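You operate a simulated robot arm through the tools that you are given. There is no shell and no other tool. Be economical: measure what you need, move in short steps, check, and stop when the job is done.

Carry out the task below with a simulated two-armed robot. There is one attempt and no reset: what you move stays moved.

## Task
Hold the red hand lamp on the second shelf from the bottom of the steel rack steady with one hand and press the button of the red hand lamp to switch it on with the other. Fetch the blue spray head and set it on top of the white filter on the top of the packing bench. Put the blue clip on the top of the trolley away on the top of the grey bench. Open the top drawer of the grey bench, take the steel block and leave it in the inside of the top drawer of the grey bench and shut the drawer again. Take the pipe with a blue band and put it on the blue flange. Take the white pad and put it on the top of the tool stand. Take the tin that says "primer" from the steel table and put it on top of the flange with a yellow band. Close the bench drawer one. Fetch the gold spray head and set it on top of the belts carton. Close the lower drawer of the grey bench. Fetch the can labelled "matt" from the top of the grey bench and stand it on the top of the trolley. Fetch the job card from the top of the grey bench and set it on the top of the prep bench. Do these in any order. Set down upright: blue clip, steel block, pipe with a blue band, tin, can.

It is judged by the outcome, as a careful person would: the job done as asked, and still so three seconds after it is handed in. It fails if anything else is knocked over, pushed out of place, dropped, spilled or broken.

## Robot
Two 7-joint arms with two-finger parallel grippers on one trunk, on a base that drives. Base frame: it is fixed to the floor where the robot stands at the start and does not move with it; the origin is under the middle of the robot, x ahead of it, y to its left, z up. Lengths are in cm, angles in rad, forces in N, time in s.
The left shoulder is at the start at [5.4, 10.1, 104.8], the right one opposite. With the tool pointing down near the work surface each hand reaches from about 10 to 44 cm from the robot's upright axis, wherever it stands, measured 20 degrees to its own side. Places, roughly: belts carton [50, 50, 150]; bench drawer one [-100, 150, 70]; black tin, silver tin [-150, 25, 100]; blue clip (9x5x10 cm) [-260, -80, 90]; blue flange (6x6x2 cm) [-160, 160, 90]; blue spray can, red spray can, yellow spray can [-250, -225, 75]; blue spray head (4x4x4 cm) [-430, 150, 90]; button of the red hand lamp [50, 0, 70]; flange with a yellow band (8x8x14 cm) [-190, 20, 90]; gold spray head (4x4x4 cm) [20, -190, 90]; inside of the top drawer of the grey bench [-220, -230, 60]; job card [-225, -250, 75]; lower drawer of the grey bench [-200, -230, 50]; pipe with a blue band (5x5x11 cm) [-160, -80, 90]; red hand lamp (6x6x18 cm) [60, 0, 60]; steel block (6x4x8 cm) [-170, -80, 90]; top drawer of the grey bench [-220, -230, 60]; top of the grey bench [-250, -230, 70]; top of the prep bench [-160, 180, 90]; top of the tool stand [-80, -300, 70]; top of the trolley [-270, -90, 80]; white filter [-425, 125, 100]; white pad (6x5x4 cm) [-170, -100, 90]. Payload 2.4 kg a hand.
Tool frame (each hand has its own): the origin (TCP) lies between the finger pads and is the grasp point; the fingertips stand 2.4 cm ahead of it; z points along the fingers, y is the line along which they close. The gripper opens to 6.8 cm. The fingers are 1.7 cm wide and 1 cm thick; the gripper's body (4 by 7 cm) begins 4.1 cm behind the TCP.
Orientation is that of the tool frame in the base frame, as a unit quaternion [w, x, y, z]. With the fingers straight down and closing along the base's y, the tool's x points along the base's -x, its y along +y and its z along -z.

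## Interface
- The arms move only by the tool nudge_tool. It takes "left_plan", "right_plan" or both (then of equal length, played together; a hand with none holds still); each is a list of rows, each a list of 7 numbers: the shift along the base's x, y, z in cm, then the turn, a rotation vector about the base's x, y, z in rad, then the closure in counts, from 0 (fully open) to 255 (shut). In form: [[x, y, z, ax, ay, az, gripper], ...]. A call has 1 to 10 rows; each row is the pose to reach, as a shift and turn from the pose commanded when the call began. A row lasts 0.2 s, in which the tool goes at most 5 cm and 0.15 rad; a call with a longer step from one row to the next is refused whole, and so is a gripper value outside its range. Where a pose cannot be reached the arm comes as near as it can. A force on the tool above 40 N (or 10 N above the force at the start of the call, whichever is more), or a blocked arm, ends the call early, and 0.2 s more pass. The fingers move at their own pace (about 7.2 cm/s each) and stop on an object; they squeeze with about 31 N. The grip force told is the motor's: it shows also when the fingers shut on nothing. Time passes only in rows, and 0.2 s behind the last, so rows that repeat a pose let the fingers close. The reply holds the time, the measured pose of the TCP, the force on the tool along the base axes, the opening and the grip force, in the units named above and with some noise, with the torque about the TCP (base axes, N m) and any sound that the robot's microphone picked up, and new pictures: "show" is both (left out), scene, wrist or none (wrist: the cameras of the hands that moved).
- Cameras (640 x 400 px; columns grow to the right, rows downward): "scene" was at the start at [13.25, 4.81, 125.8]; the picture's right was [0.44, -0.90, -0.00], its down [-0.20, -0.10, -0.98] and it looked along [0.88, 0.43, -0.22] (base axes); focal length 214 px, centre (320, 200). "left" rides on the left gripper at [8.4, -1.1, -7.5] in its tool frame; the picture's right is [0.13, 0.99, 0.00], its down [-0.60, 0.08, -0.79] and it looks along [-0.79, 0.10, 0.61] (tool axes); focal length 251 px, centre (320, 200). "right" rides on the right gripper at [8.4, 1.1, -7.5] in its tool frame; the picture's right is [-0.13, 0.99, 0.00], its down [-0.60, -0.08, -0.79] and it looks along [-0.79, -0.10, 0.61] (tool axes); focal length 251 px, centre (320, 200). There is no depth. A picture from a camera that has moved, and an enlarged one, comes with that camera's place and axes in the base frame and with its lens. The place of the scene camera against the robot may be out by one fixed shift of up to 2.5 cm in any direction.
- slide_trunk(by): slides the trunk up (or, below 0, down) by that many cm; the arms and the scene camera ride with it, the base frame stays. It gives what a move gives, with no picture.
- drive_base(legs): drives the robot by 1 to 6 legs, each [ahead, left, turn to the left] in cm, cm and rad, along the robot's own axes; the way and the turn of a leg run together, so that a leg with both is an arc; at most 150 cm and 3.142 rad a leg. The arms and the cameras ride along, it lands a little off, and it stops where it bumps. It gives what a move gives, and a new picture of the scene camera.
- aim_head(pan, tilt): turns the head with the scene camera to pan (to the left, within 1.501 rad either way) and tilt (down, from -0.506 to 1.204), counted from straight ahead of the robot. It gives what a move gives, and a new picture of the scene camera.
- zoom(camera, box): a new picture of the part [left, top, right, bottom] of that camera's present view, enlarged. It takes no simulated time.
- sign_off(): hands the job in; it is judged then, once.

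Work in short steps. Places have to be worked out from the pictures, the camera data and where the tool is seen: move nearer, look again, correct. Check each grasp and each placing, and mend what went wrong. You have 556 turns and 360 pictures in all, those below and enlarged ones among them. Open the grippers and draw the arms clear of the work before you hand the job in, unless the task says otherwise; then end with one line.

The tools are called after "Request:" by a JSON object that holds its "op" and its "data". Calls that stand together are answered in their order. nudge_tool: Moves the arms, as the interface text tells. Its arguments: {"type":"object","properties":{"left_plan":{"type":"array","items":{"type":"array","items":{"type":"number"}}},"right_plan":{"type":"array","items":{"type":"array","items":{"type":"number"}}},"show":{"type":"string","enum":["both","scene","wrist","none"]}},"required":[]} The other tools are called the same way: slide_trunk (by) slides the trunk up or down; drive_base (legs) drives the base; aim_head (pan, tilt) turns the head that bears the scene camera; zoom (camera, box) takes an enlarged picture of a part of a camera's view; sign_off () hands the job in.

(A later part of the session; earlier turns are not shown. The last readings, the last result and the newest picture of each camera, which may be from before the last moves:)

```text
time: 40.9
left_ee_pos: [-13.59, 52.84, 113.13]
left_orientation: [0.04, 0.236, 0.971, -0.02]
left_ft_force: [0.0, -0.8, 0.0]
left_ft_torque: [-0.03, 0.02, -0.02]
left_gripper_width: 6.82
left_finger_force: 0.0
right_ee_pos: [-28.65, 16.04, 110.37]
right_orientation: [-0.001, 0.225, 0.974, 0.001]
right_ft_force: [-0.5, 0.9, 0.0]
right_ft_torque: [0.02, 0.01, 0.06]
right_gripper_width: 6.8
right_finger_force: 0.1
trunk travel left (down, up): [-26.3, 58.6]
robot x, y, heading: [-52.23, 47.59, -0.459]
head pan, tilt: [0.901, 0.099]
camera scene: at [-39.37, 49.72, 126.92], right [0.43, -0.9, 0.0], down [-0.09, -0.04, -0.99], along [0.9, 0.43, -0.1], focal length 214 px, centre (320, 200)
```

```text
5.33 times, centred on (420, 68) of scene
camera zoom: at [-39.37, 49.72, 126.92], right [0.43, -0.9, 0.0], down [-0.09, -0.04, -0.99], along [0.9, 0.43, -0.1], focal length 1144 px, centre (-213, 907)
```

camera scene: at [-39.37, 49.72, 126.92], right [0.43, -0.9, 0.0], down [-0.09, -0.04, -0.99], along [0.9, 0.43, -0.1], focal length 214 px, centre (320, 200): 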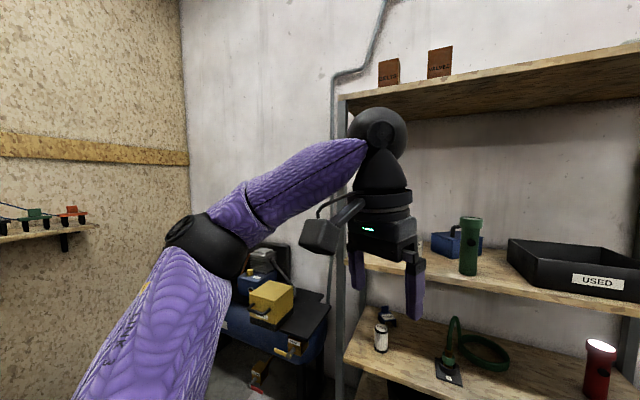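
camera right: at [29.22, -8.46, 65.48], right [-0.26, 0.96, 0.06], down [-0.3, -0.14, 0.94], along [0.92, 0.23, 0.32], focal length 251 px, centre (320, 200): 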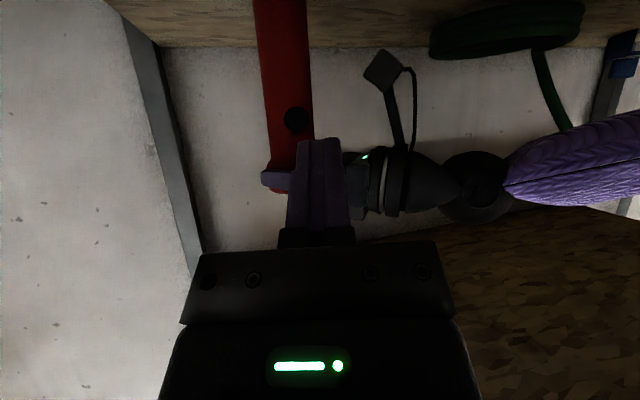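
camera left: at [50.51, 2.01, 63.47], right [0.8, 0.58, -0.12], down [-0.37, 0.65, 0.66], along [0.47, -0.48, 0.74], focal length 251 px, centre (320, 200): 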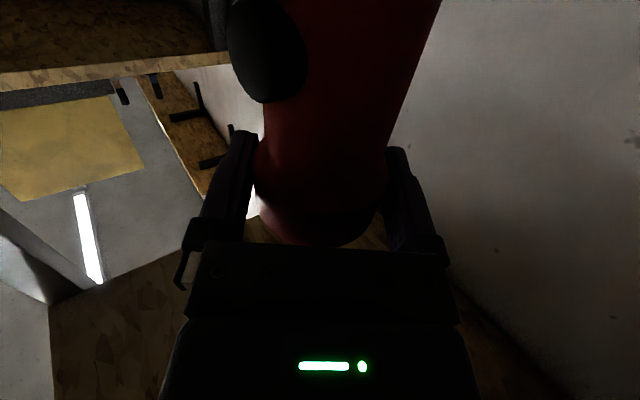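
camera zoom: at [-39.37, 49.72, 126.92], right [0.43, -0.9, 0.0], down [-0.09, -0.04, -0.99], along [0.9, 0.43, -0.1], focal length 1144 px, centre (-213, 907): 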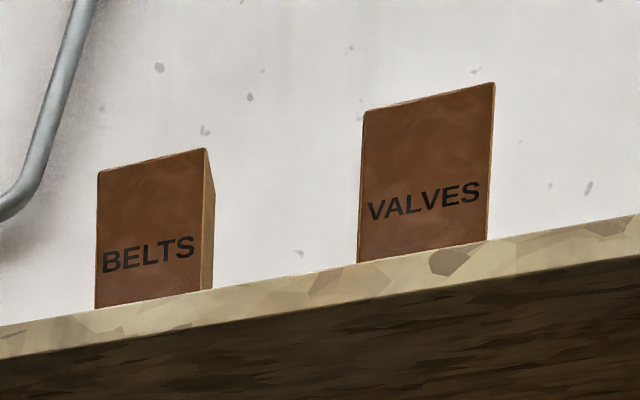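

The BELTS carton is the left one, roughly at (46, 62), top near z≈168. Now survey: I turn the robot and look toward the right side.

Request:
{"op": "aim_head", "data": {"pan": -0.4, "tilt": 0.2}}

Request:
{"op": "aim_head", "data": {"pan": -1.45, "tilt": 0.2}}

Request:
{"op": "aim_head", "data": {"pan": 1.45, "tilt": 0.2}}

```text
time: 42.4
left_ee_pos: [-13.47, 52.78, 113.06]
left_orientation: [0.04, 0.237, 0.971, -0.021]
left_ft_force: [0.6, 0.1, 0.7]
left_ft_torque: [0.03, -0.02, 0.06]
left_gripper_width: 6.82
left_finger_force: 0.1
right_ee_pos: [-28.74, 16.02, 110.3]
right_orientation: [0.0, 0.225, 0.974, 0.001]
right_ft_force: [0.0, -0.1, 0.1]
right_ft_torque: [0.02, -0.02, -0.02]
right_gripper_width: 6.82
right_finger_force: 0.0
trunk travel left (down, up): [-26.3, 58.6]
robot x, y, heading: [-51.92, 47.38, -0.457]
head pan, tilt: [-0.4, 0.201]
camera scene: at [-41.57, 38.74, 125.99], right [-0.76, -0.66, 0.0], down [-0.13, 0.15, -0.98], along [0.64, -0.74, -0.2], focal length 214 px, centre (320, 200)
```

scene: 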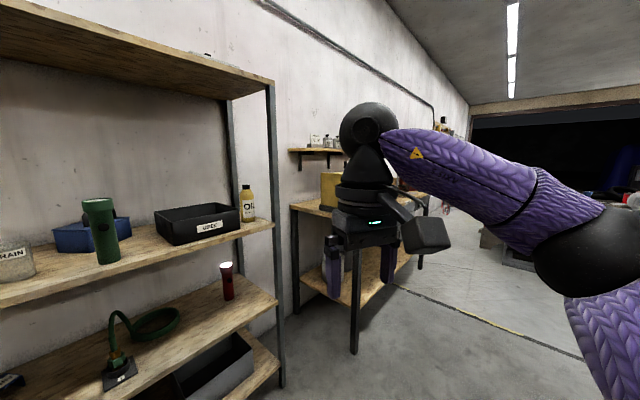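

```text
time: 43.7
left_ee_pos: [-13.44, 52.84, 113.17]
left_orientation: [0.039, 0.236, 0.971, -0.02]
left_ft_force: [1.0, -0.2, -0.2]
left_ft_torque: [0.01, 0.0, -0.01]
left_gripper_width: 6.79
left_finger_force: 0.1
right_ee_pos: [-28.53, 16.17, 110.35]
right_orientation: [0.0, 0.225, 0.974, 0.001]
right_ft_force: [-0.7, 0.7, -0.4]
right_ft_torque: [-0.01, 0.01, 0.02]
right_gripper_width: 6.78
right_finger_force: 0.1
trunk travel left (down, up): [-26.3, 58.6]
robot x, y, heading: [-51.82, 47.43, -0.457]
head pan, tilt: [-1.45, 0.201]
camera scene: at [-50.75, 36.97, 125.99], right [-0.94, 0.33, 0.0], down [0.07, 0.19, -0.98], along [-0.32, -0.93, -0.2], focal length 214 px, centre (320, 200)
```

scene: 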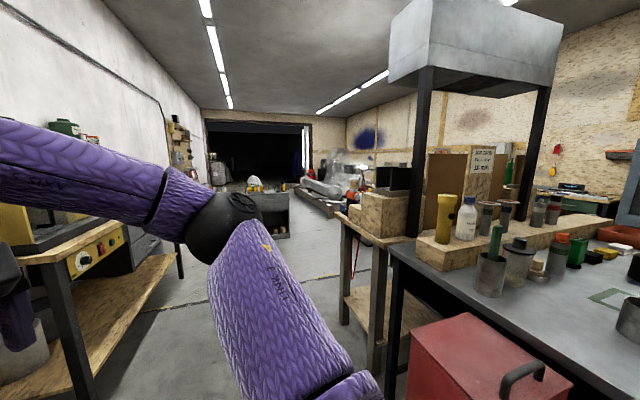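

```text
time: 46.2
left_ee_pos: [-13.29, 52.87, 113.12]
left_orientation: [0.039, 0.236, 0.971, -0.02]
left_ft_force: [-0.2, -0.4, 0.1]
left_ft_torque: [-0.02, -0.01, 0.0]
left_gripper_width: 6.77
left_finger_force: 0.1
right_ee_pos: [-28.68, 16.2, 110.32]
right_orientation: [0.001, 0.225, 0.974, 0.001]
right_ft_force: [0.4, 0.0, 0.5]
right_ft_torque: [-0.01, 0.01, 0.01]
right_gripper_width: 6.8
right_finger_force: 0.1
trunk travel left (down, up): [-26.3, 58.6]
robot x, y, heading: [-52.17, 47.47, -0.452]
head pan, tilt: [1.45, 0.201]
camera scene: at [-42.6, 53.58, 125.99], right [0.84, -0.55, 0.0], down [-0.11, -0.17, -0.98], along [0.54, 0.82, -0.2], focal length 214 px, centre (320, 200)
```

scene: 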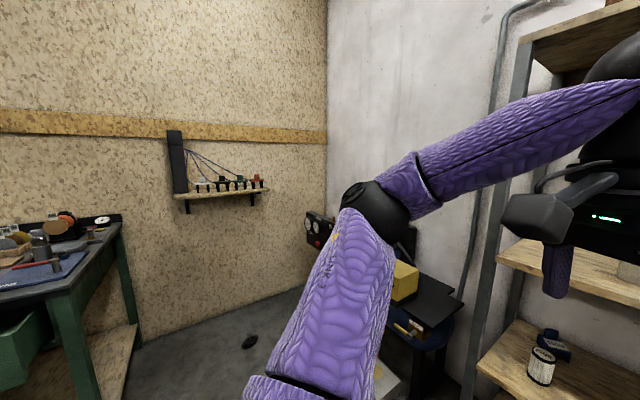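

I've a rough map now. Go to bench drawer one next: shift left away from the steel table and turn to face the prep bench.

Request:
{"op": "drive_base", "data": {"legs": [[-6, 32, 0], [0, 0, 2.4]]}}

Request:
{"op": "aim_head", "data": {"pan": 0.1, "tilt": 0.5}}

```text
time: 54.0
left_ee_pos: [-74.37, 102.41, 113.15]
left_orientation: [-0.032, 0.812, -0.583, -0.028]
left_ft_force: [-0.3, 0.3, -0.3]
left_ft_torque: [0.01, 0.01, 0.01]
left_gripper_width: 6.79
left_finger_force: 0.0
right_ee_pos: [-37.85, 118.09, 110.48]
right_orientation: [0.0, 0.819, -0.574, 0.0]
right_ft_force: [0.2, -0.8, 0.1]
right_ft_torque: [0.02, 0.01, -0.02]
right_gripper_width: 6.79
right_finger_force: 0.0
trunk travel left (down, up): [-26.3, 58.6]
robot x, y, heading: [-43.12, 79.13, 1.916]
head pan, tilt: [1.45, 0.201]
camera scene: at [-54.82, 83.32, 125.99], right [-0.22, 0.97, 0.0], down [0.19, 0.04, -0.98], along [-0.95, -0.22, -0.2], focal length 214 px, centre (320, 200)
```

scene: 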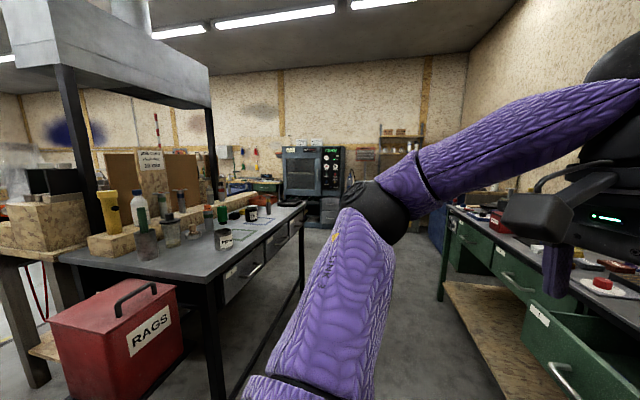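

```text
time: 55.5
left_ee_pos: [-74.35, 102.41, 113.08]
left_orientation: [-0.033, 0.811, -0.583, -0.028]
left_ft_force: [-0.2, 0.9, 0.2]
left_ft_torque: [-0.05, 0.0, 0.05]
left_gripper_width: 6.81
left_finger_force: 0.0
right_ee_pos: [-37.92, 118.21, 110.24]
right_orientation: [0.002, 0.819, -0.573, 0.0]
right_ft_force: [0.1, -0.6, 0.2]
right_ft_torque: [0.02, -0.01, -0.02]
right_gripper_width: 6.79
right_finger_force: 0.0
trunk travel left (down, up): [-26.3, 58.6]
robot x, y, heading: [-42.81, 79.57, 1.919]
head pan, tilt: [0.099, 0.499]
camera scene: at [-49.66, 93.61, 123.22], right [0.9, 0.43, 0.0], down [0.21, -0.43, -0.88], along [-0.38, 0.79, -0.48], focal length 214 px, centre (320, 200)
```

scene: 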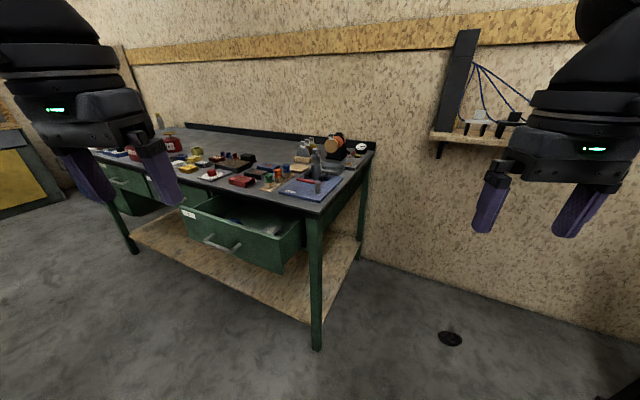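

Zoom on the open drawer to read its label.

Request:
{"op": "zoom", "data": {"camera": "scene", "box": [100, 130, 340, 280]}}

```text
2.67 times, centred on (220, 205) of scene
camera zoom: at [-49.66, 93.61, 123.22], right [0.9, 0.43, 0.0], down [0.21, -0.43, -0.88], along [-0.38, 0.79, -0.48], focal length 572 px, centre (587, 187)
```

zoom: 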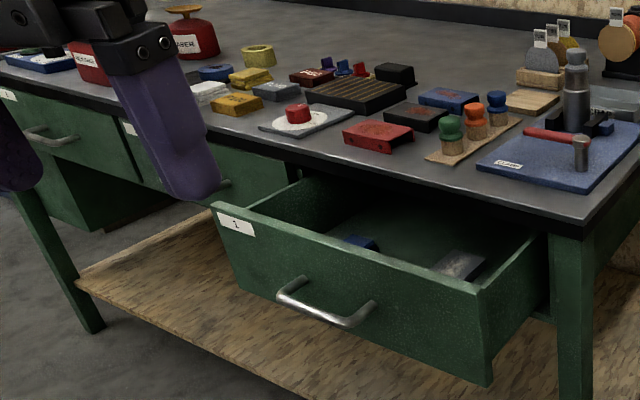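

Drawer labelled "1" is open: front panel at y≈133, x≈-125..-82, top z≈81. Turn square to it and shift left so the right hand can push at its centre.

Request:
{"op": "drive_base", "data": {"legs": [[0, 0, -0.35], [8, 68, 0]]}}

Request:
{"op": "aim_head", "data": {"pan": -0.2, "tilt": 0.7}}

```text
time: 60.4
left_ee_pos: [-133.25, 119.69, 113.13]
left_orientation: [0.037, -0.7, 0.713, 0.022]
left_ft_force: [0.5, 0.2, 1.2]
left_ft_torque: [-0.03, 0.03, -0.04]
left_gripper_width: 6.83
left_finger_force: 0.0
right_ee_pos: [-93.52, 122.28, 110.19]
right_orientation: [0.001, 0.709, -0.705, 0.001]
right_ft_force: [-0.3, -0.1, -0.2]
right_ft_torque: [-0.01, -0.02, 0.02]
right_gripper_width: 6.81
right_finger_force: 0.2
trunk travel left (down, up): [-26.3, 58.6]
robot x, y, heading: [-111.61, 87.34, 1.575]
head pan, tilt: [0.099, 0.499]
camera scene: at [-113.25, 102.8, 123.22], right [0.99, 0.1, 0.0], down [0.05, -0.48, -0.88], along [-0.09, 0.87, -0.48], focal length 214 px, centre (320, 200)
```

scene: 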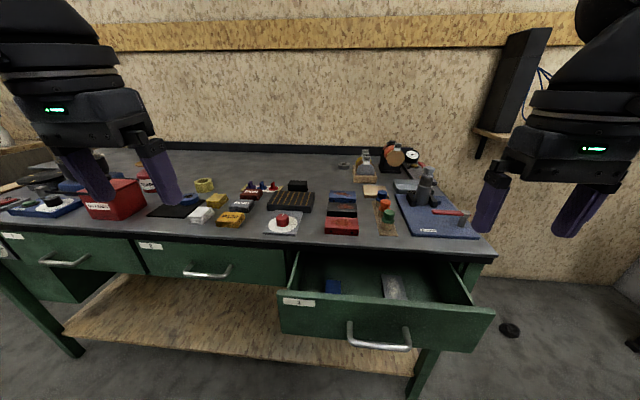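

```text
time: 61.2
left_ee_pos: [-133.26, 119.65, 113.09]
left_orientation: [0.037, -0.7, 0.713, 0.022]
left_ft_force: [0.2, -0.8, 0.2]
left_ft_torque: [0.02, 0.02, -0.04]
left_gripper_width: 6.79
left_finger_force: 0.0
right_ee_pos: [-93.75, 122.24, 110.21]
right_orientation: [0.0, 0.708, -0.706, 0.0]
right_ft_force: [0.6, 0.4, -0.5]
right_ft_torque: [-0.01, -0.06, -0.02]
right_gripper_width: 6.8
right_finger_force: 0.1
trunk travel left (down, up): [-26.3, 58.6]
robot x, y, heading: [-111.34, 87.36, 1.572]
head pan, tilt: [-0.201, 0.7]
camera scene: at [-110.65, 102.08, 121.45], right [0.98, -0.2, 0.0], down [-0.13, -0.63, -0.77], along [0.15, 0.75, -0.64], focal length 214 px, centre (320, 200)
```

scene: 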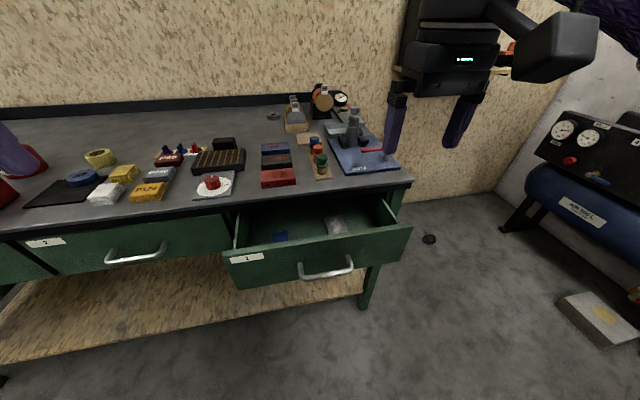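

Drawer front centre at x≈-103, y≈133, top ≈81, handle ≈75. Lower the trunk, pitch the closed right hand forward in front of the panel above the handle.

Request:
{"op": "slide_trunk", "data": {"by": -17}}

Request:
{"op": "nudge_tool", "data": {"right_plan": [[-1.2, -0.5, -1, 0.13, 0, 0, 100], [-2.4, -1, -2, 0.26, 0, 0, 200], [-3.6, -1, -3.5, 0.39, 0, 0, 255], [-4.8, -1, -5, 0.52, 0, 0, 255], [-6, -1, -7, 0.65, 0, 0, 255], [-7.2, -1, -9, 0.78, 0, 0, 255], [-8.4, -0.5, -11, 0.91, 0, 0, 255], [-9.7, 0, -13, 1.04, 0, 0, 255], [-9.7, 1, -14.8, 1.07, 0, 0, 255], [-9.7, 1, -14.8, 1.07, 0, 0, 255]], "show": "both"}}

```text
time: 63.1
left_ee_pos: [-133.18, 119.6, 96.1]
left_orientation: [0.037, -0.7, 0.713, 0.022]
left_ft_force: [0.2, -0.4, -0.1]
left_ft_torque: [0.02, 0.01, -0.02]
left_gripper_width: 6.81
left_finger_force: 0.0
right_ee_pos: [-93.61, 122.18, 93.45]
right_orientation: [0.002, 0.709, -0.705, 0.0]
right_ft_force: [0.2, -0.6, 0.2]
right_ft_torque: [0.01, 0.0, 0.0]
right_gripper_width: 6.8
right_finger_force: 0.0
trunk travel left (down, up): [-9.3, 75.6]
robot x, y, heading: [-111.64, 87.02, 1.567]
head pan, tilt: [-0.201, 0.7]
```

```text
time: 65.3
left_ee_pos: [-133.15, 119.6, 96.16]
left_orientation: [0.037, -0.7, 0.713, 0.022]
left_ft_force: [1.4, 0.2, -0.3]
left_ft_torque: [0.0, -0.02, -0.02]
left_gripper_width: 6.8
left_finger_force: 0.0
right_ee_pos: [-105.8, 127.12, 78.35]
right_orientation: [-0.36, 0.611, -0.606, -0.36]
right_ft_force: [-1.0, 0.4, -0.5]
right_ft_torque: [-0.01, -0.03, 0.03]
right_gripper_width: 0.01
right_finger_force: 23.4
right hand out of reach, approached as far as the arm can: row 6, 7, 8, 9, 10
trunk travel left (down, up): [-9.3, 75.6]
robot x, y, heading: [-111.7, 87.59, 1.575]
head pan, tilt: [-0.201, 0.7]
camera scene: at [-110.65, 106.9, 104.03], right [0.98, -0.2, 0.0], down [-0.13, -0.63, -0.76], along [0.15, 0.75, -0.64], focal length 214 px, centre (320, 200)
camera right: at [-106.91, 116.49, 74.6], right [-0.99, 0.06, 0.11], down [0.08, -0.4, 0.91], along [0.1, 0.91, 0.4], focal length 251 px, centre (320, 200)
```

scene: 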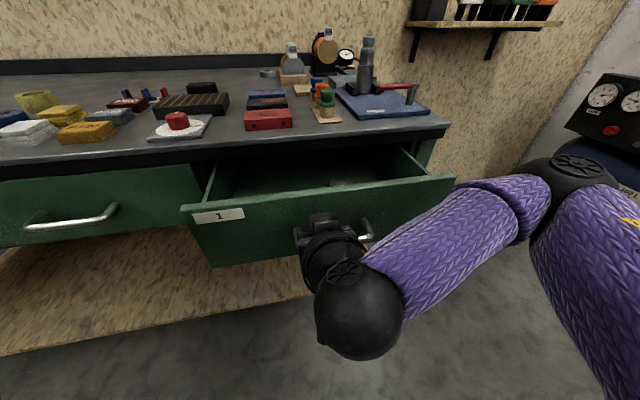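
right: 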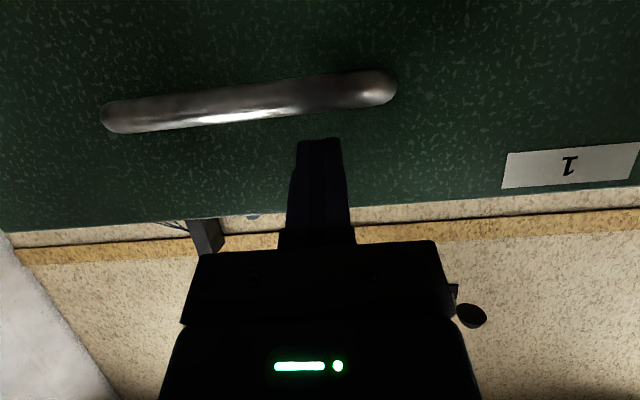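

Fingertips sit between handle and panel top. Push forward (+y) gradually.

Request:
{"op": "nudge_tool", "data": {"right_plan": [[0, 1.5, 0, 0, 0, 0, 255], [0, 3, 0, 0, 0, 0, 255], [0, 4.5, 0, 0, 0, 0, 255], [0, 6, 0, 0, 0, 0, 255], [0, 7.5, 0, 0, 0, 0, 255], [0, 9, 0, 0, 0, 0, 255], [0, 10.5, 0, 0, 0, 0, 255], [0, 12, 0, 0, 0, 0, 255], [0, 13.5, 0, 0, 0, 0, 255], [0, 15, 0, 0, 0, 0, 255]], "show": "scene"}}

```text
time: 67.5
left_ee_pos: [-133.3, 119.65, 96.13]
left_orientation: [0.037, -0.7, 0.713, 0.022]
left_ft_force: [-0.1, 0.1, -0.3]
left_ft_torque: [0.02, 0.0, -0.01]
left_gripper_width: 6.78
left_finger_force: 0.0
right_ee_pos: [-106.03, 142.28, 78.56]
right_orientation: [-0.36, 0.61, -0.607, -0.36]
right_ft_force: [0.4, 0.3, 0.2]
right_ft_torque: [0.0, 0.0, 0.03]
right_gripper_width: 0.02
right_finger_force: 23.5
trunk travel left (down, up): [-9.3, 75.6]
robot x, y, heading: [-111.84, 87.26, 1.576]
head pan, tilt: [-0.201, 0.7]
camera scene: at [-110.66, 106.9, 104.03], right [0.98, -0.2, 0.0], down [-0.13, -0.63, -0.76], along [0.15, 0.75, -0.64], focal length 214 px, centre (320, 200)
```

scene: 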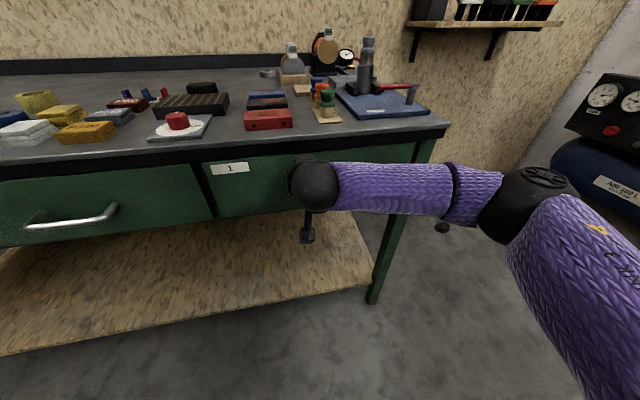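

Nearly closed; push a few cm more until it stops.

Request:
{"op": "nudge_tool", "data": {"right_plan": [[0, 1, 0, 0, 0, 0, 255], [0, 2, 0, 0, 0, 0, 255], [0, 3, 0, 0, 0, 0, 255], [0, 4, 0, 0, 0, 0, 255], [0, 5, 0, 0, 0, 0, 255]], "show": "scene"}}

```text
time: 68.0
left_ee_pos: [-133.23, 119.18, 96.21]
left_orientation: [0.038, -0.699, 0.714, 0.023]
left_ft_force: [0.8, -0.8, 0.1]
left_ft_torque: [-0.01, -0.02, 0.0]
left_gripper_width: 6.8
left_finger_force: 0.0
right_ee_pos: [-106.02, 142.68, 78.38]
right_orientation: [-0.357, 0.613, -0.607, -0.358]
right_ft_force: [3.4, -30.6, 8.7]
right_ft_torque: [0.07, 0.17, -0.05]
right_gripper_width: 0.02
right_finger_force: 23.5
trunk travel left (down, up): [-9.3, 75.6]
robot x, y, heading: [-111.73, 87.3, 1.568]
head pan, tilt: [-0.201, 0.7]
stopped in row 2 (right hand): the force on the tool passed its limit at 56 N (the readings are from after the stop); the commanded pose is now the measured one
camera scene: at [-110.58, 106.46, 104.12], right [0.98, -0.2, 0.0], down [-0.13, -0.63, -0.77], along [0.15, 0.75, -0.64], focal length 214 px, centre (320, 200)
```

scene: 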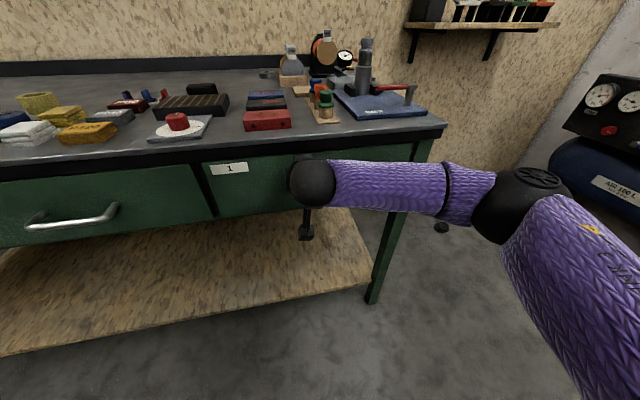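

Hard stop reached: drawer closed. Retract and return the hand to pointing down; raise trunk.

Request:
{"op": "nudge_tool", "data": {"right_plan": [[0, -4, 0, 0, 0, 0, 255], [0.5, -8, 0, 0, 0, 0, 255], [1, -12, 1, 0, 0, 0, 200], [2, -16, 2, -0.13, 0, 0, 100], [3, -18, 4, -0.26, 0, 0, 0], [4.5, -20, 6, -0.39, 0, 0, 0], [6, -21, 8, -0.52, 0, 0, 0], [7.5, -21, 10, -0.66, 0, 0, 0], [9, -21, 13, -0.8, 0, 0, 0], [10.5, -21, 15, -0.94, 0, 0, 0]], "show": "none"}}

Request:
{"op": "slide_trunk", "data": {"by": 20}}

Request:
{"op": "aim_head", "data": {"pan": 0.5, "tilt": 0.6}}

```text
time: 70.2
left_ee_pos: [-133.21, 119.7, 96.16]
left_orientation: [0.037, -0.699, 0.714, 0.022]
left_ft_force: [-0.5, 0.0, 1.0]
left_ft_torque: [0.03, -0.01, 0.01]
left_gripper_width: 6.77
left_finger_force: 0.0
right_ee_pos: [-95.55, 122.02, 93.21]
right_orientation: [-0.04, 0.708, -0.703, -0.044]
right_ft_force: [0.6, 0.7, 0.3]
right_ft_torque: [0.01, -0.03, 0.0]
right_gripper_width: 6.79
right_finger_force: 0.0
trunk travel left (down, up): [-9.3, 75.6]
robot x, y, heading: [-111.61, 87.16, 1.57]
head pan, tilt: [-0.201, 0.7]
```

```text
time: 72.4
left_ee_pos: [-133.19, 119.68, 116.12]
left_orientation: [0.038, -0.7, 0.713, 0.023]
left_ft_force: [0.0, -0.7, -0.2]
left_ft_torque: [0.0, -0.02, 0.0]
left_gripper_width: 6.79
left_finger_force: 0.0
right_ee_pos: [-95.55, 122.09, 113.13]
right_orientation: [-0.041, 0.708, -0.704, -0.043]
right_ft_force: [0.8, 0.0, -0.6]
right_ft_torque: [0.01, 0.0, -0.02]
right_gripper_width: 6.76
right_finger_force: 0.1
trunk travel left (down, up): [-29.3, 55.6]
robot x, y, heading: [-111.33, 87.42, 1.572]
head pan, tilt: [-0.201, 0.7]
```

```text
time: 73.5
left_ee_pos: [-133.14, 119.55, 116.03]
left_orientation: [0.037, -0.699, 0.714, 0.022]
left_ft_force: [-0.3, 0.2, -0.1]
left_ft_torque: [0.02, -0.04, -0.03]
left_gripper_width: 6.79
left_finger_force: 0.1
right_ee_pos: [-95.52, 122.07, 113.13]
right_orientation: [-0.041, 0.709, -0.703, -0.043]
right_ft_force: [-0.8, 0.1, 0.3]
right_ft_torque: [-0.01, 0.05, -0.02]
right_gripper_width: 6.81
right_finger_force: 0.1
trunk travel left (down, up): [-29.3, 55.6]
robot x, y, heading: [-111.52, 87.09, 1.569]
head pan, tilt: [0.499, 0.6]
camera scene: at [-116.53, 100.8, 125.35], right [0.88, 0.48, 0.0], down [0.27, -0.5, -0.82], along [-0.39, 0.72, -0.57], focal length 214 px, centre (320, 200)
```

scene: 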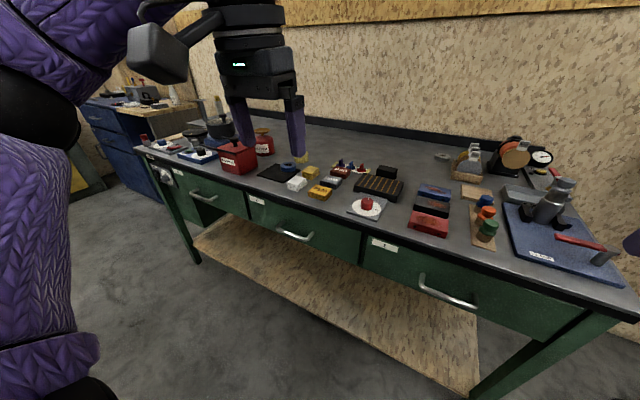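

Drawer 1 is flush. Zoom on the bench top to find the blue flange and free space for the job card.

Request:
{"op": "zoom", "data": {"camera": "scene", "box": [140, 100, 460, 260]}}

```text
2.00 times, centred on (300, 180) of scene
camera zoom: at [-116.53, 100.8, 125.35], right [0.88, 0.48, 0.0], down [0.27, -0.5, -0.82], along [-0.39, 0.72, -0.57], focal length 429 px, centre (360, 240)
```

zoom: 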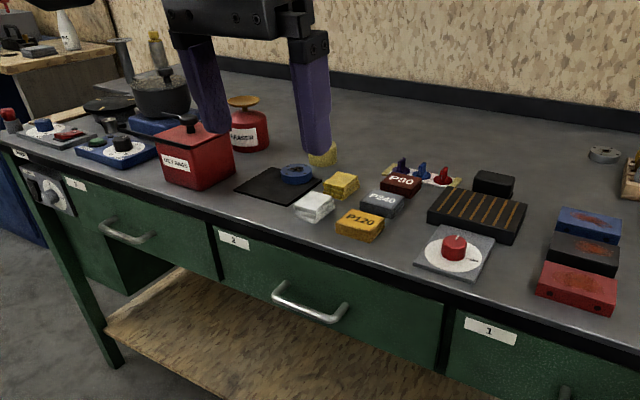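

Blue flange is the blue ring on the black mat near (-162, 160). Now turn to face the steel table for the primer tin.

Request:
{"op": "drive_base", "data": {"legs": [[0, 0, 1.57], [0, 0, 1.57]]}}

Request:
{"op": "aim_head", "data": {"pan": -0.4, "tilt": 0.35}}

```text
time: 81.5
left_ee_pos: [-89.37, 55.44, 116.13]
left_orientation: [0.022, 0.71, 0.703, -0.037]
left_ft_force: [0.3, 1.1, 0.4]
left_ft_torque: [0.03, 0.01, -0.02]
left_gripper_width: 6.82
left_finger_force: 0.0
right_ee_pos: [-126.97, 52.41, 113.16]
right_orientation: [0.043, 0.698, 0.713, -0.041]
right_ft_force: [0.4, 0.4, -0.4]
right_ft_torque: [0.0, -0.01, 0.01]
right_gripper_width: 6.8
right_finger_force: 0.1
trunk travel left (down, up): [-29.3, 55.6]
robot x, y, heading: [-111.48, 87.15, -1.555]
head pan, tilt: [0.499, 0.6]
camera scene: at [-107.89, 75.32, 125.35], right [-0.87, -0.49, 0.0], down [-0.28, 0.49, -0.82], along [0.4, -0.72, -0.57], focal length 214 px, centre (320, 200)
```

scene: 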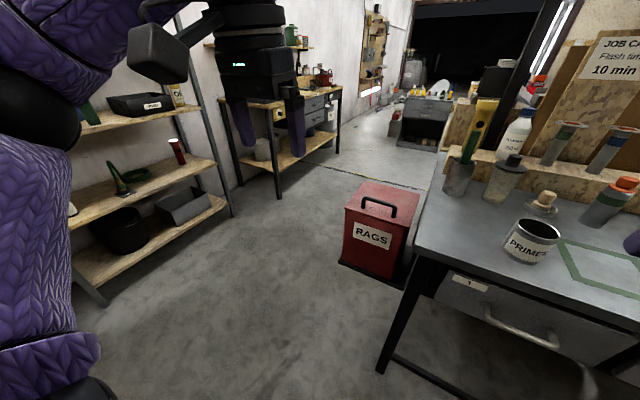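

```text
time: 82.7
left_ee_pos: [-89.44, 55.34, 116.21]
left_orientation: [0.022, 0.709, 0.704, -0.037]
left_ft_force: [-0.4, 0.7, -0.5]
left_ft_torque: [-0.05, 0.02, 0.03]
left_gripper_width: 6.8
left_finger_force: 0.1
right_ee_pos: [-127.06, 52.44, 113.28]
right_orientation: [0.042, 0.699, 0.713, -0.041]
right_ft_force: [0.3, -0.4, 0.4]
right_ft_torque: [0.01, 0.01, 0.01]
right_gripper_width: 6.79
right_finger_force: 0.1
trunk travel left (down, up): [-29.3, 55.6]
robot x, y, heading: [-111.61, 87.1, -1.553]
head pan, tilt: [-0.4, 0.351]
camera scene: at [-115.72, 74.39, 127.62], right [-0.93, 0.38, 0.0], down [0.13, 0.32, -0.94], along [-0.35, -0.87, -0.34], focal length 214 px, centre (320, 200)
```

scene: 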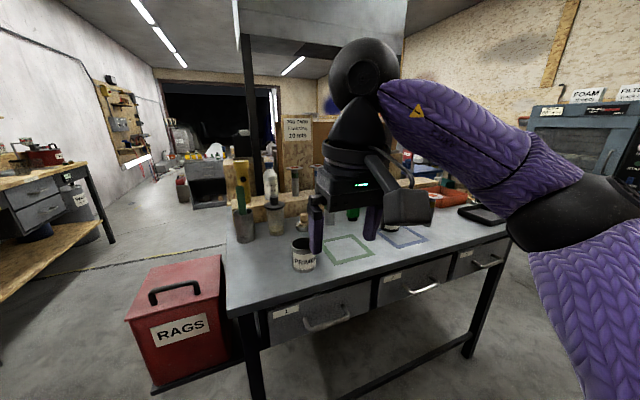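

The PRIMER tin is close to the left corner of the steel table. Zoom for detail.

Request:
{"op": "zoom", "data": {"camera": "scene", "box": [220, 160, 420, 285]}}

Request:
{"op": "zoom", "data": {"camera": "scene", "box": [360, 150, 540, 265]}}

```text
3.20 times, centred on (320, 222) of scene
camera zoom: at [-115.72, 74.39, 127.62], right [-0.93, 0.38, 0.0], down [0.13, 0.32, -0.94], along [-0.35, -0.87, -0.34], focal length 686 px, centre (320, 128)
```

zoom: 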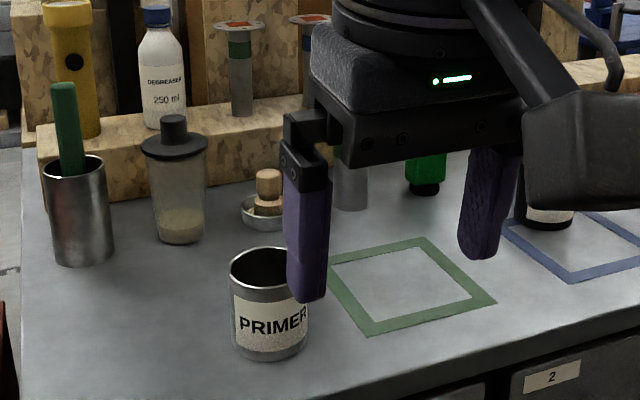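

```text
3.48 times, centred on (450, 208) of scene
camera zoom: at [-115.72, 74.39, 127.62], right [-0.93, 0.38, 0.0], down [0.13, 0.32, -0.94], along [-0.35, -0.87, -0.34], focal length 746 px, centre (-132, 174)
```

zoom: 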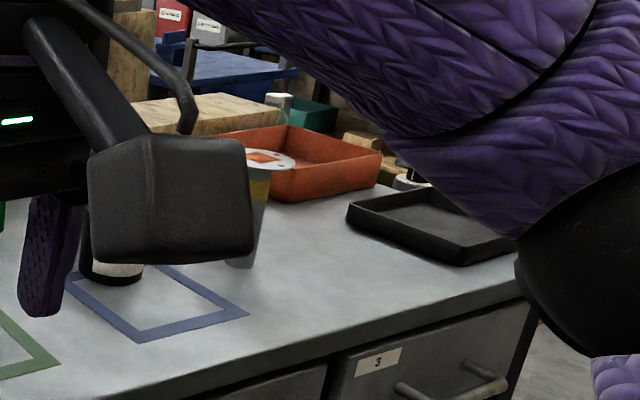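

The tin is at about (-131.5, 21), ~7 cm wide; the yellow-band flange is around (-189, 15). Drive up so the tin is under the right hand.

Request:
{"op": "drive_base", "data": {"legs": [[26, -8, 0]]}}

Request:
{"op": "aim_head", "data": {"pan": -0.4, "tilt": 0.7}}

Request:
{"op": "nudge_tool", "data": {"right_plan": [[0, 0, 0, 0, 0, 0, 0]], "show": "wrist"}}

```text
time: 84.7
left_ee_pos: [-97.07, 29.53, 116.16]
left_orientation: [0.022, 0.71, 0.703, -0.037]
left_ft_force: [-1.0, 0.5, -0.3]
left_ft_torque: [0.01, 0.01, -0.01]
left_gripper_width: 6.79
left_finger_force: 0.1
right_ee_pos: [-134.57, 26.71, 113.11]
right_orientation: [0.044, 0.7, 0.712, -0.042]
right_ft_force: [0.0, 0.0, -0.8]
right_ft_torque: [0.02, -0.02, -0.02]
right_gripper_width: 6.8
right_finger_force: 0.1
trunk travel left (down, up): [-29.3, 55.6]
robot x, y, heading: [-119.32, 61.52, -1.561]
head pan, tilt: [-0.4, 0.351]
camera scene: at [-123.37, 48.57, 127.62], right [-0.93, 0.38, 0.0], down [0.13, 0.32, -0.94], along [-0.36, -0.87, -0.34], focal length 214 px, centre (320, 200)
```

scene: 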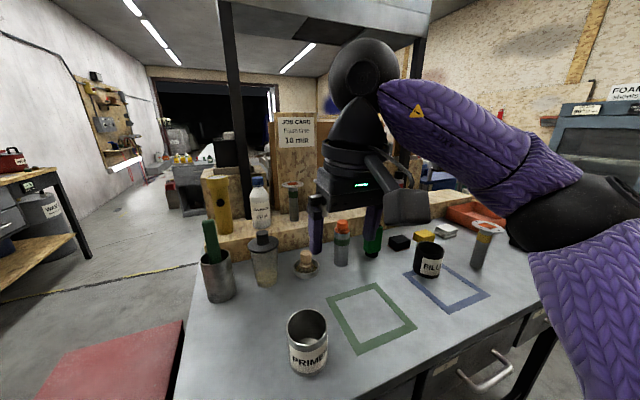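

```text
time: 85.5
left_ee_pos: [-97.11, 29.54, 116.13]
left_orientation: [0.023, 0.71, 0.703, -0.038]
left_ft_force: [0.1, 0.1, -0.2]
left_ft_torque: [0.0, 0.01, 0.03]
left_gripper_width: 6.82
left_finger_force: 0.0
right_ee_pos: [-134.75, 26.62, 113.12]
right_orientation: [0.043, 0.7, 0.712, -0.041]
right_ft_force: [0.3, -1.0, -0.6]
right_ft_torque: [0.04, 0.03, 0.0]
right_gripper_width: 6.8
right_finger_force: 0.1
trunk travel left (down, up): [-29.3, 55.6]
robot x, y, heading: [-118.91, 61.52, -1.559]
head pan, tilt: [-0.4, 0.7]
camera scene: at [-123.05, 49.36, 124.49], right [-0.93, 0.38, 0.0], down [0.24, 0.6, -0.77], along [-0.29, -0.71, -0.64], focal length 214 px, centre (320, 200)
```

scene: 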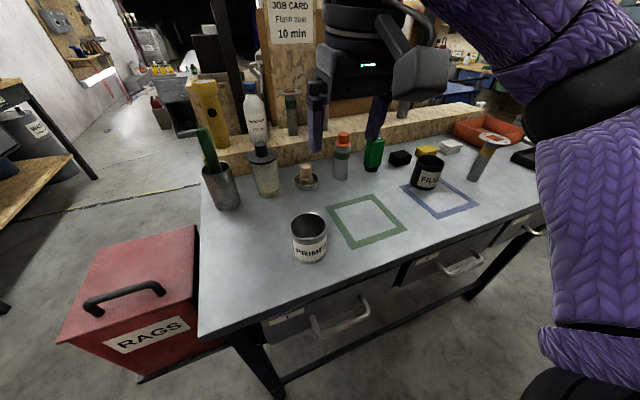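

```text
time: 85.9
left_ee_pos: [-97.1, 29.57, 116.19]
left_orientation: [0.022, 0.71, 0.703, -0.037]
left_ft_force: [-0.2, 0.2, -0.7]
left_ft_torque: [0.02, 0.02, 0.02]
left_gripper_width: 6.78
left_finger_force: 0.0
right_ee_pos: [-134.72, 26.67, 113.18]
right_orientation: [0.043, 0.7, 0.712, -0.041]
right_ft_force: [0.0, 0.2, -0.4]
right_ft_torque: [-0.01, 0.0, -0.02]
right_gripper_width: 6.8
right_finger_force: 0.1
trunk travel left (down, up): [-29.3, 55.6]
robot x, y, heading: [-119.15, 61.64, -1.56]
head pan, tilt: [-0.4, 0.7]
camera right: at [-133.79, 35.97, 119.64], right [0.99, -0.11, 0.02], down [-0.07, -0.51, 0.86], along [-0.09, -0.85, -0.51], focal length 251 px, centre (320, 200)
```

right: 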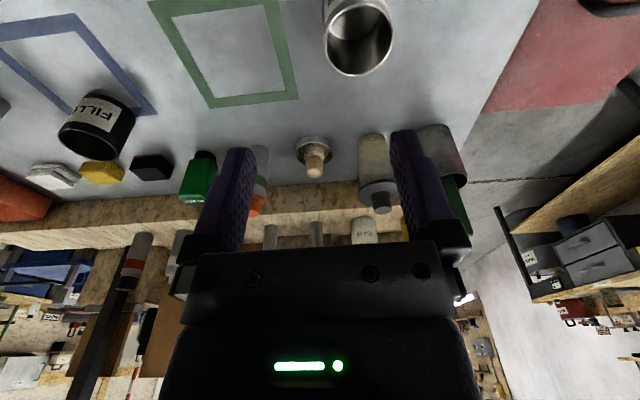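

Tin rim near (-131.2, 22.5, z≈94). I bring the right hand above it, straighten the tilt and look closely to judge whether it fits between the fingers.

Request:
{"op": "nudge_tool", "data": {"right_plan": [[1.2, -1, -3, 0.04, 0, 0, 0], [2.4, -2.5, -6, 0.08, 0, 0, 0], [3.4, -4, -9, 0.12, 0, 0, 0], [3.4, -4, -11, 0.12, 0, 0, 0], [3.4, -4, -11, 0.12, 0, 0, 0]], "show": "wrist"}}

Request:
{"op": "zoom", "data": {"camera": "scene", "box": [230, 140, 390, 280]}}

```text
time: 87.1
left_ee_pos: [-97.18, 29.55, 116.04]
left_orientation: [0.022, 0.71, 0.703, -0.037]
left_ft_force: [0.4, -0.2, -0.4]
left_ft_torque: [-0.01, 0.01, 0.04]
left_gripper_width: 6.78
left_finger_force: 0.0
right_ee_pos: [-131.07, 22.7, 102.0]
right_orientation: [0.0, 0.701, 0.713, 0.002]
right_ft_force: [0.3, -0.4, 0.8]
right_ft_torque: [-0.01, 0.01, -0.01]
right_gripper_width: 6.8
right_finger_force: 0.0
trunk travel left (down, up): [-29.3, 55.6]
robot x, y, heading: [-119.3, 61.8, -1.557]
head pan, tilt: [-0.4, 0.7]
camera right: at [-130.24, 31.12, 109.56], right [0.99, -0.11, 0.0], down [-0.07, -0.61, 0.79], along [-0.09, -0.79, -0.61], focal length 251 px, centre (320, 200)
```

right: 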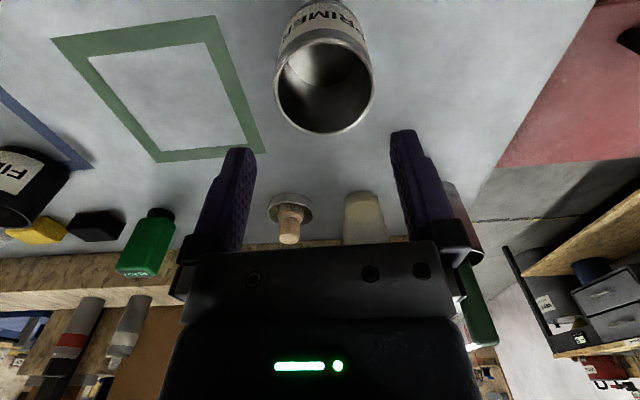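

```text
2.86 times, centred on (310, 210) of scene
camera zoom: at [-123.06, 49.37, 124.49], right [-0.93, 0.38, 0.0], down [0.24, 0.6, -0.76], along [-0.29, -0.71, -0.64], focal length 613 px, centre (349, 171)
```

zoom: 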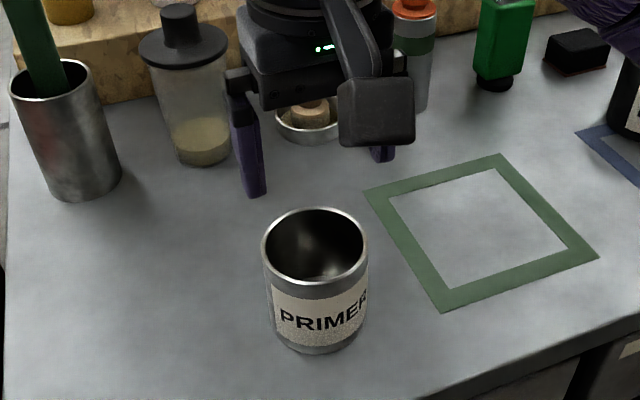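

The tin is about 7 cm wide, slightly more than the opening, so I'll grip its right (-x) wall with one finger inside. Move over that wall with the fingers part-closed and check.

Request:
{"op": "nudge_tool", "data": {"right_plan": [[-1.7, -0.2, -1, 0, 0, 0, 100], [-3.4, -0.4, -3, 0, 0, 0, 100], [-3.4, -0.4, -5, 0, 0, 0, 100]], "show": "both"}}

Request:
{"op": "zoom", "data": {"camera": "scene", "box": [230, 140, 390, 280]}}

```text
time: 87.9
left_ee_pos: [-97.11, 29.59, 116.13]
left_orientation: [0.023, 0.71, 0.703, -0.037]
left_ft_force: [-0.2, -0.2, -0.6]
left_ft_torque: [0.0, 0.0, -0.01]
left_gripper_width: 6.78
left_finger_force: 0.0
right_ee_pos: [-134.69, 22.24, 97.01]
right_orientation: [0.001, 0.7, 0.714, 0.002]
right_ft_force: [0.2, 0.3, -0.3]
right_ft_torque: [0.02, -0.01, -0.01]
right_gripper_width: 4.13
right_finger_force: 0.1
trunk travel left (down, up): [-29.3, 55.6]
robot x, y, heading: [-119.03, 61.72, -1.562]
head pan, tilt: [-0.4, 0.7]
camera scene: at [-123.05, 49.36, 124.49], right [-0.93, 0.38, 0.0], down [0.24, 0.6, -0.76], along [-0.29, -0.71, -0.64], focal length 214 px, centre (320, 200)
camera right: at [-133.76, 30.75, 104.54], right [0.99, -0.11, 0.0], down [-0.07, -0.61, 0.79], along [-0.09, -0.79, -0.61], focal length 251 px, centre (320, 200)
```

scene: 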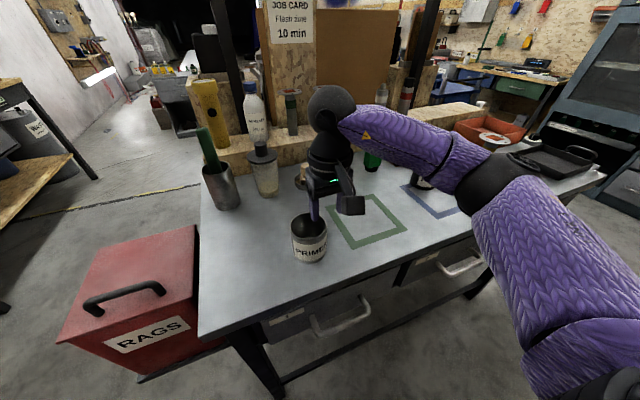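
right: 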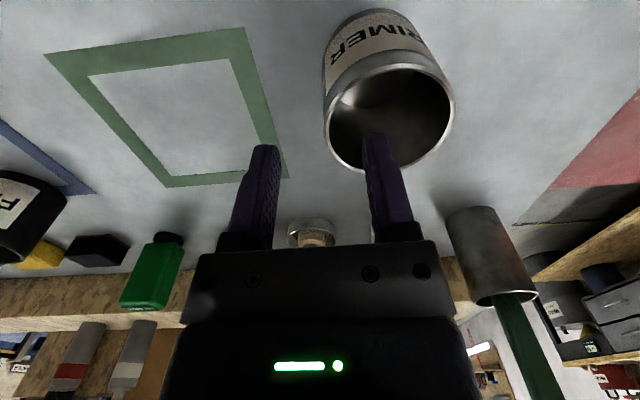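

```text
2.86 times, centred on (310, 210) of scene
camera zoom: at [-123.05, 49.36, 124.49], right [-0.93, 0.38, 0.0], down [0.24, 0.6, -0.76], along [-0.29, -0.71, -0.64], focal length 613 px, centre (349, 171)
```

zoom: 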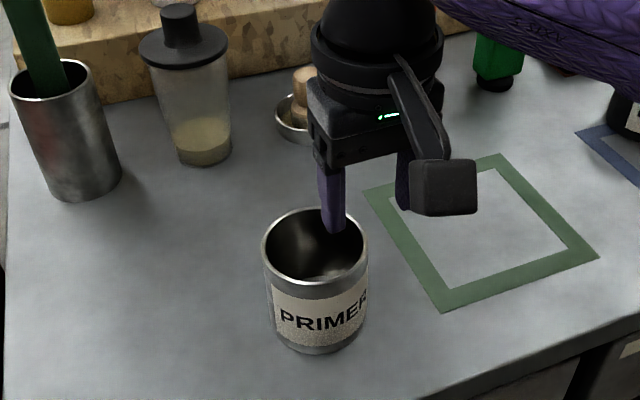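

Tin centre ≈ (-130.9, 22.1), rim z≈92.5, diameter ≈7.2; its wall lies between the fingers. Descend and close.

Request:
{"op": "nudge_tool", "data": {"right_plan": [[0.1, 0, -2, 0, 0, 0, 100], [0.1, 0, -4, 0, 0, 0, 100], [0.1, 0, -5.6, 0, 0, 0, 100], [0.1, 0, -5.6, 0, 0, 0, 180], [0.1, 0, -5.6, 0, 0, 0, 255], [0.1, 0, -5.6, 0, 0, 0, 255], [0.1, 0, -5.6, 0, 0, 0, 255]], "show": "both"}}

```text
time: 89.5
left_ee_pos: [-96.97, 29.44, 116.09]
left_orientation: [0.022, 0.71, 0.703, -0.037]
left_ft_force: [0.5, 0.6, -0.3]
left_ft_torque: [-0.03, 0.01, 0.02]
left_gripper_width: 6.79
left_finger_force: 0.0
right_ee_pos: [-134.41, 22.26, 91.73]
right_orientation: [0.0, 0.701, 0.713, 0.001]
right_ft_force: [-0.2, -0.7, 0.0]
right_ft_torque: [-0.03, 0.05, 0.03]
right_gripper_width: 0.43
right_finger_force: 28.0
trunk travel left (down, up): [-29.3, 55.6]
robot x, y, heading: [-119.23, 61.65, -1.562]
head pan, tilt: [-0.4, 0.7]
camera scene: at [-123.05, 49.36, 124.49], right [-0.93, 0.38, 0.0], down [0.24, 0.6, -0.76], along [-0.29, -0.71, -0.64], focal length 214 px, centre (320, 200)
camera right: at [-133.51, 30.73, 99.27], right [0.99, -0.11, 0.0], down [-0.07, -0.61, 0.79], along [-0.09, -0.79, -0.61], focal length 251 px, centre (320, 200)
```

scene: 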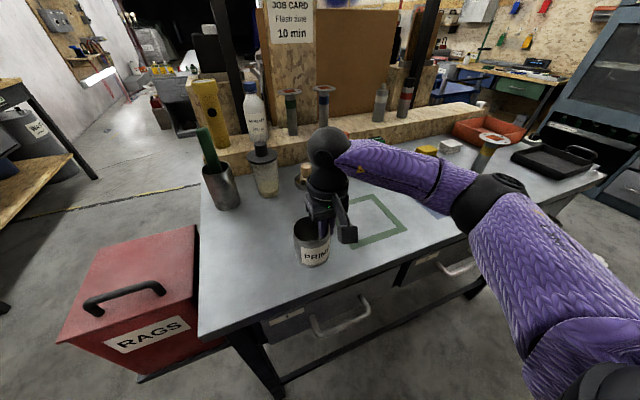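
right: 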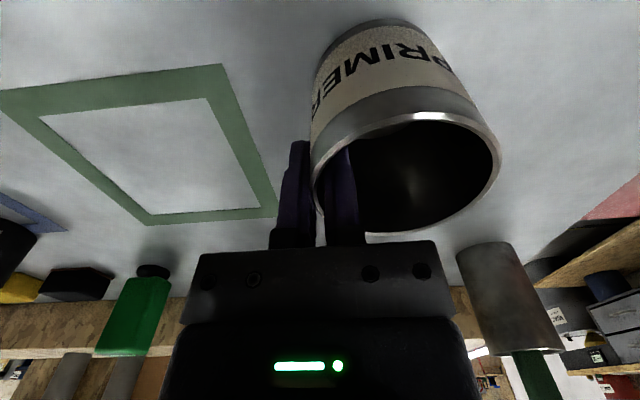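

Wall gripped. Lift gently by 18 cm and check the tin hangs level.

Request:
{"op": "nudge_tool", "data": {"right_plan": [[0, 0, 1, 0, 0, 0, 255], [0, 0, 3, 0, 0, 0, 255], [0, 0, 6, 0, 0, 0, 255], [0, 0, 10, 0, 0, 0, 255], [0, 0, 14, 0, 0, 0, 255], [0, 0, 18, 0, 0, 0, 255], [0, 0, 18, 0, 0, 0, 255]], "show": "both"}}

```text
time: 91.1
left_ee_pos: [-97.05, 29.4, 116.15]
left_orientation: [0.022, 0.709, 0.704, -0.036]
left_ft_force: [-0.2, -0.2, -0.2]
left_ft_torque: [0.01, 0.01, -0.02]
left_gripper_width: 6.8
left_finger_force: 0.0
right_ee_pos: [-134.46, 22.47, 109.76]
right_orientation: [0.0, 0.701, 0.713, 0.002]
right_ft_force: [0.0, 0.1, -0.1]
right_ft_torque: [0.01, 0.04, 0.01]
right_gripper_width: 0.39
right_finger_force: 27.3
trunk travel left (down, up): [-29.3, 55.6]
robot x, y, heading: [-119.65, 61.47, -1.562]
head pan, tilt: [-0.4, 0.7]
camera scene: at [-123.05, 49.36, 124.48], right [-0.93, 0.38, 0.0], down [0.24, 0.6, -0.76], along [-0.29, -0.71, -0.64], focal length 214 px, centre (320, 200)
camera right: at [-133.69, 30.77, 117.3], right [0.99, -0.11, 0.0], down [-0.07, -0.61, 0.79], along [-0.09, -0.79, -0.61], focal length 251 px, centre (320, 200)
```

scene: 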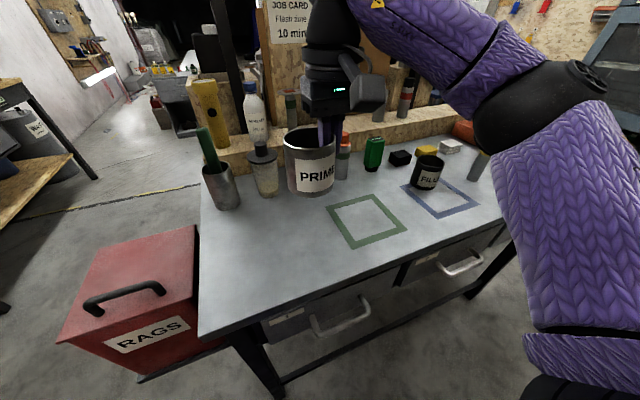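
right: 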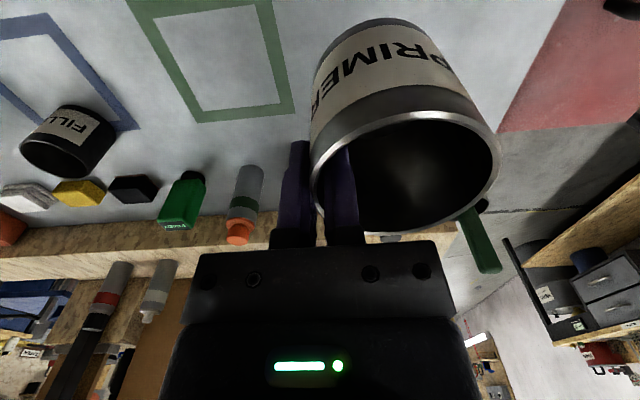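

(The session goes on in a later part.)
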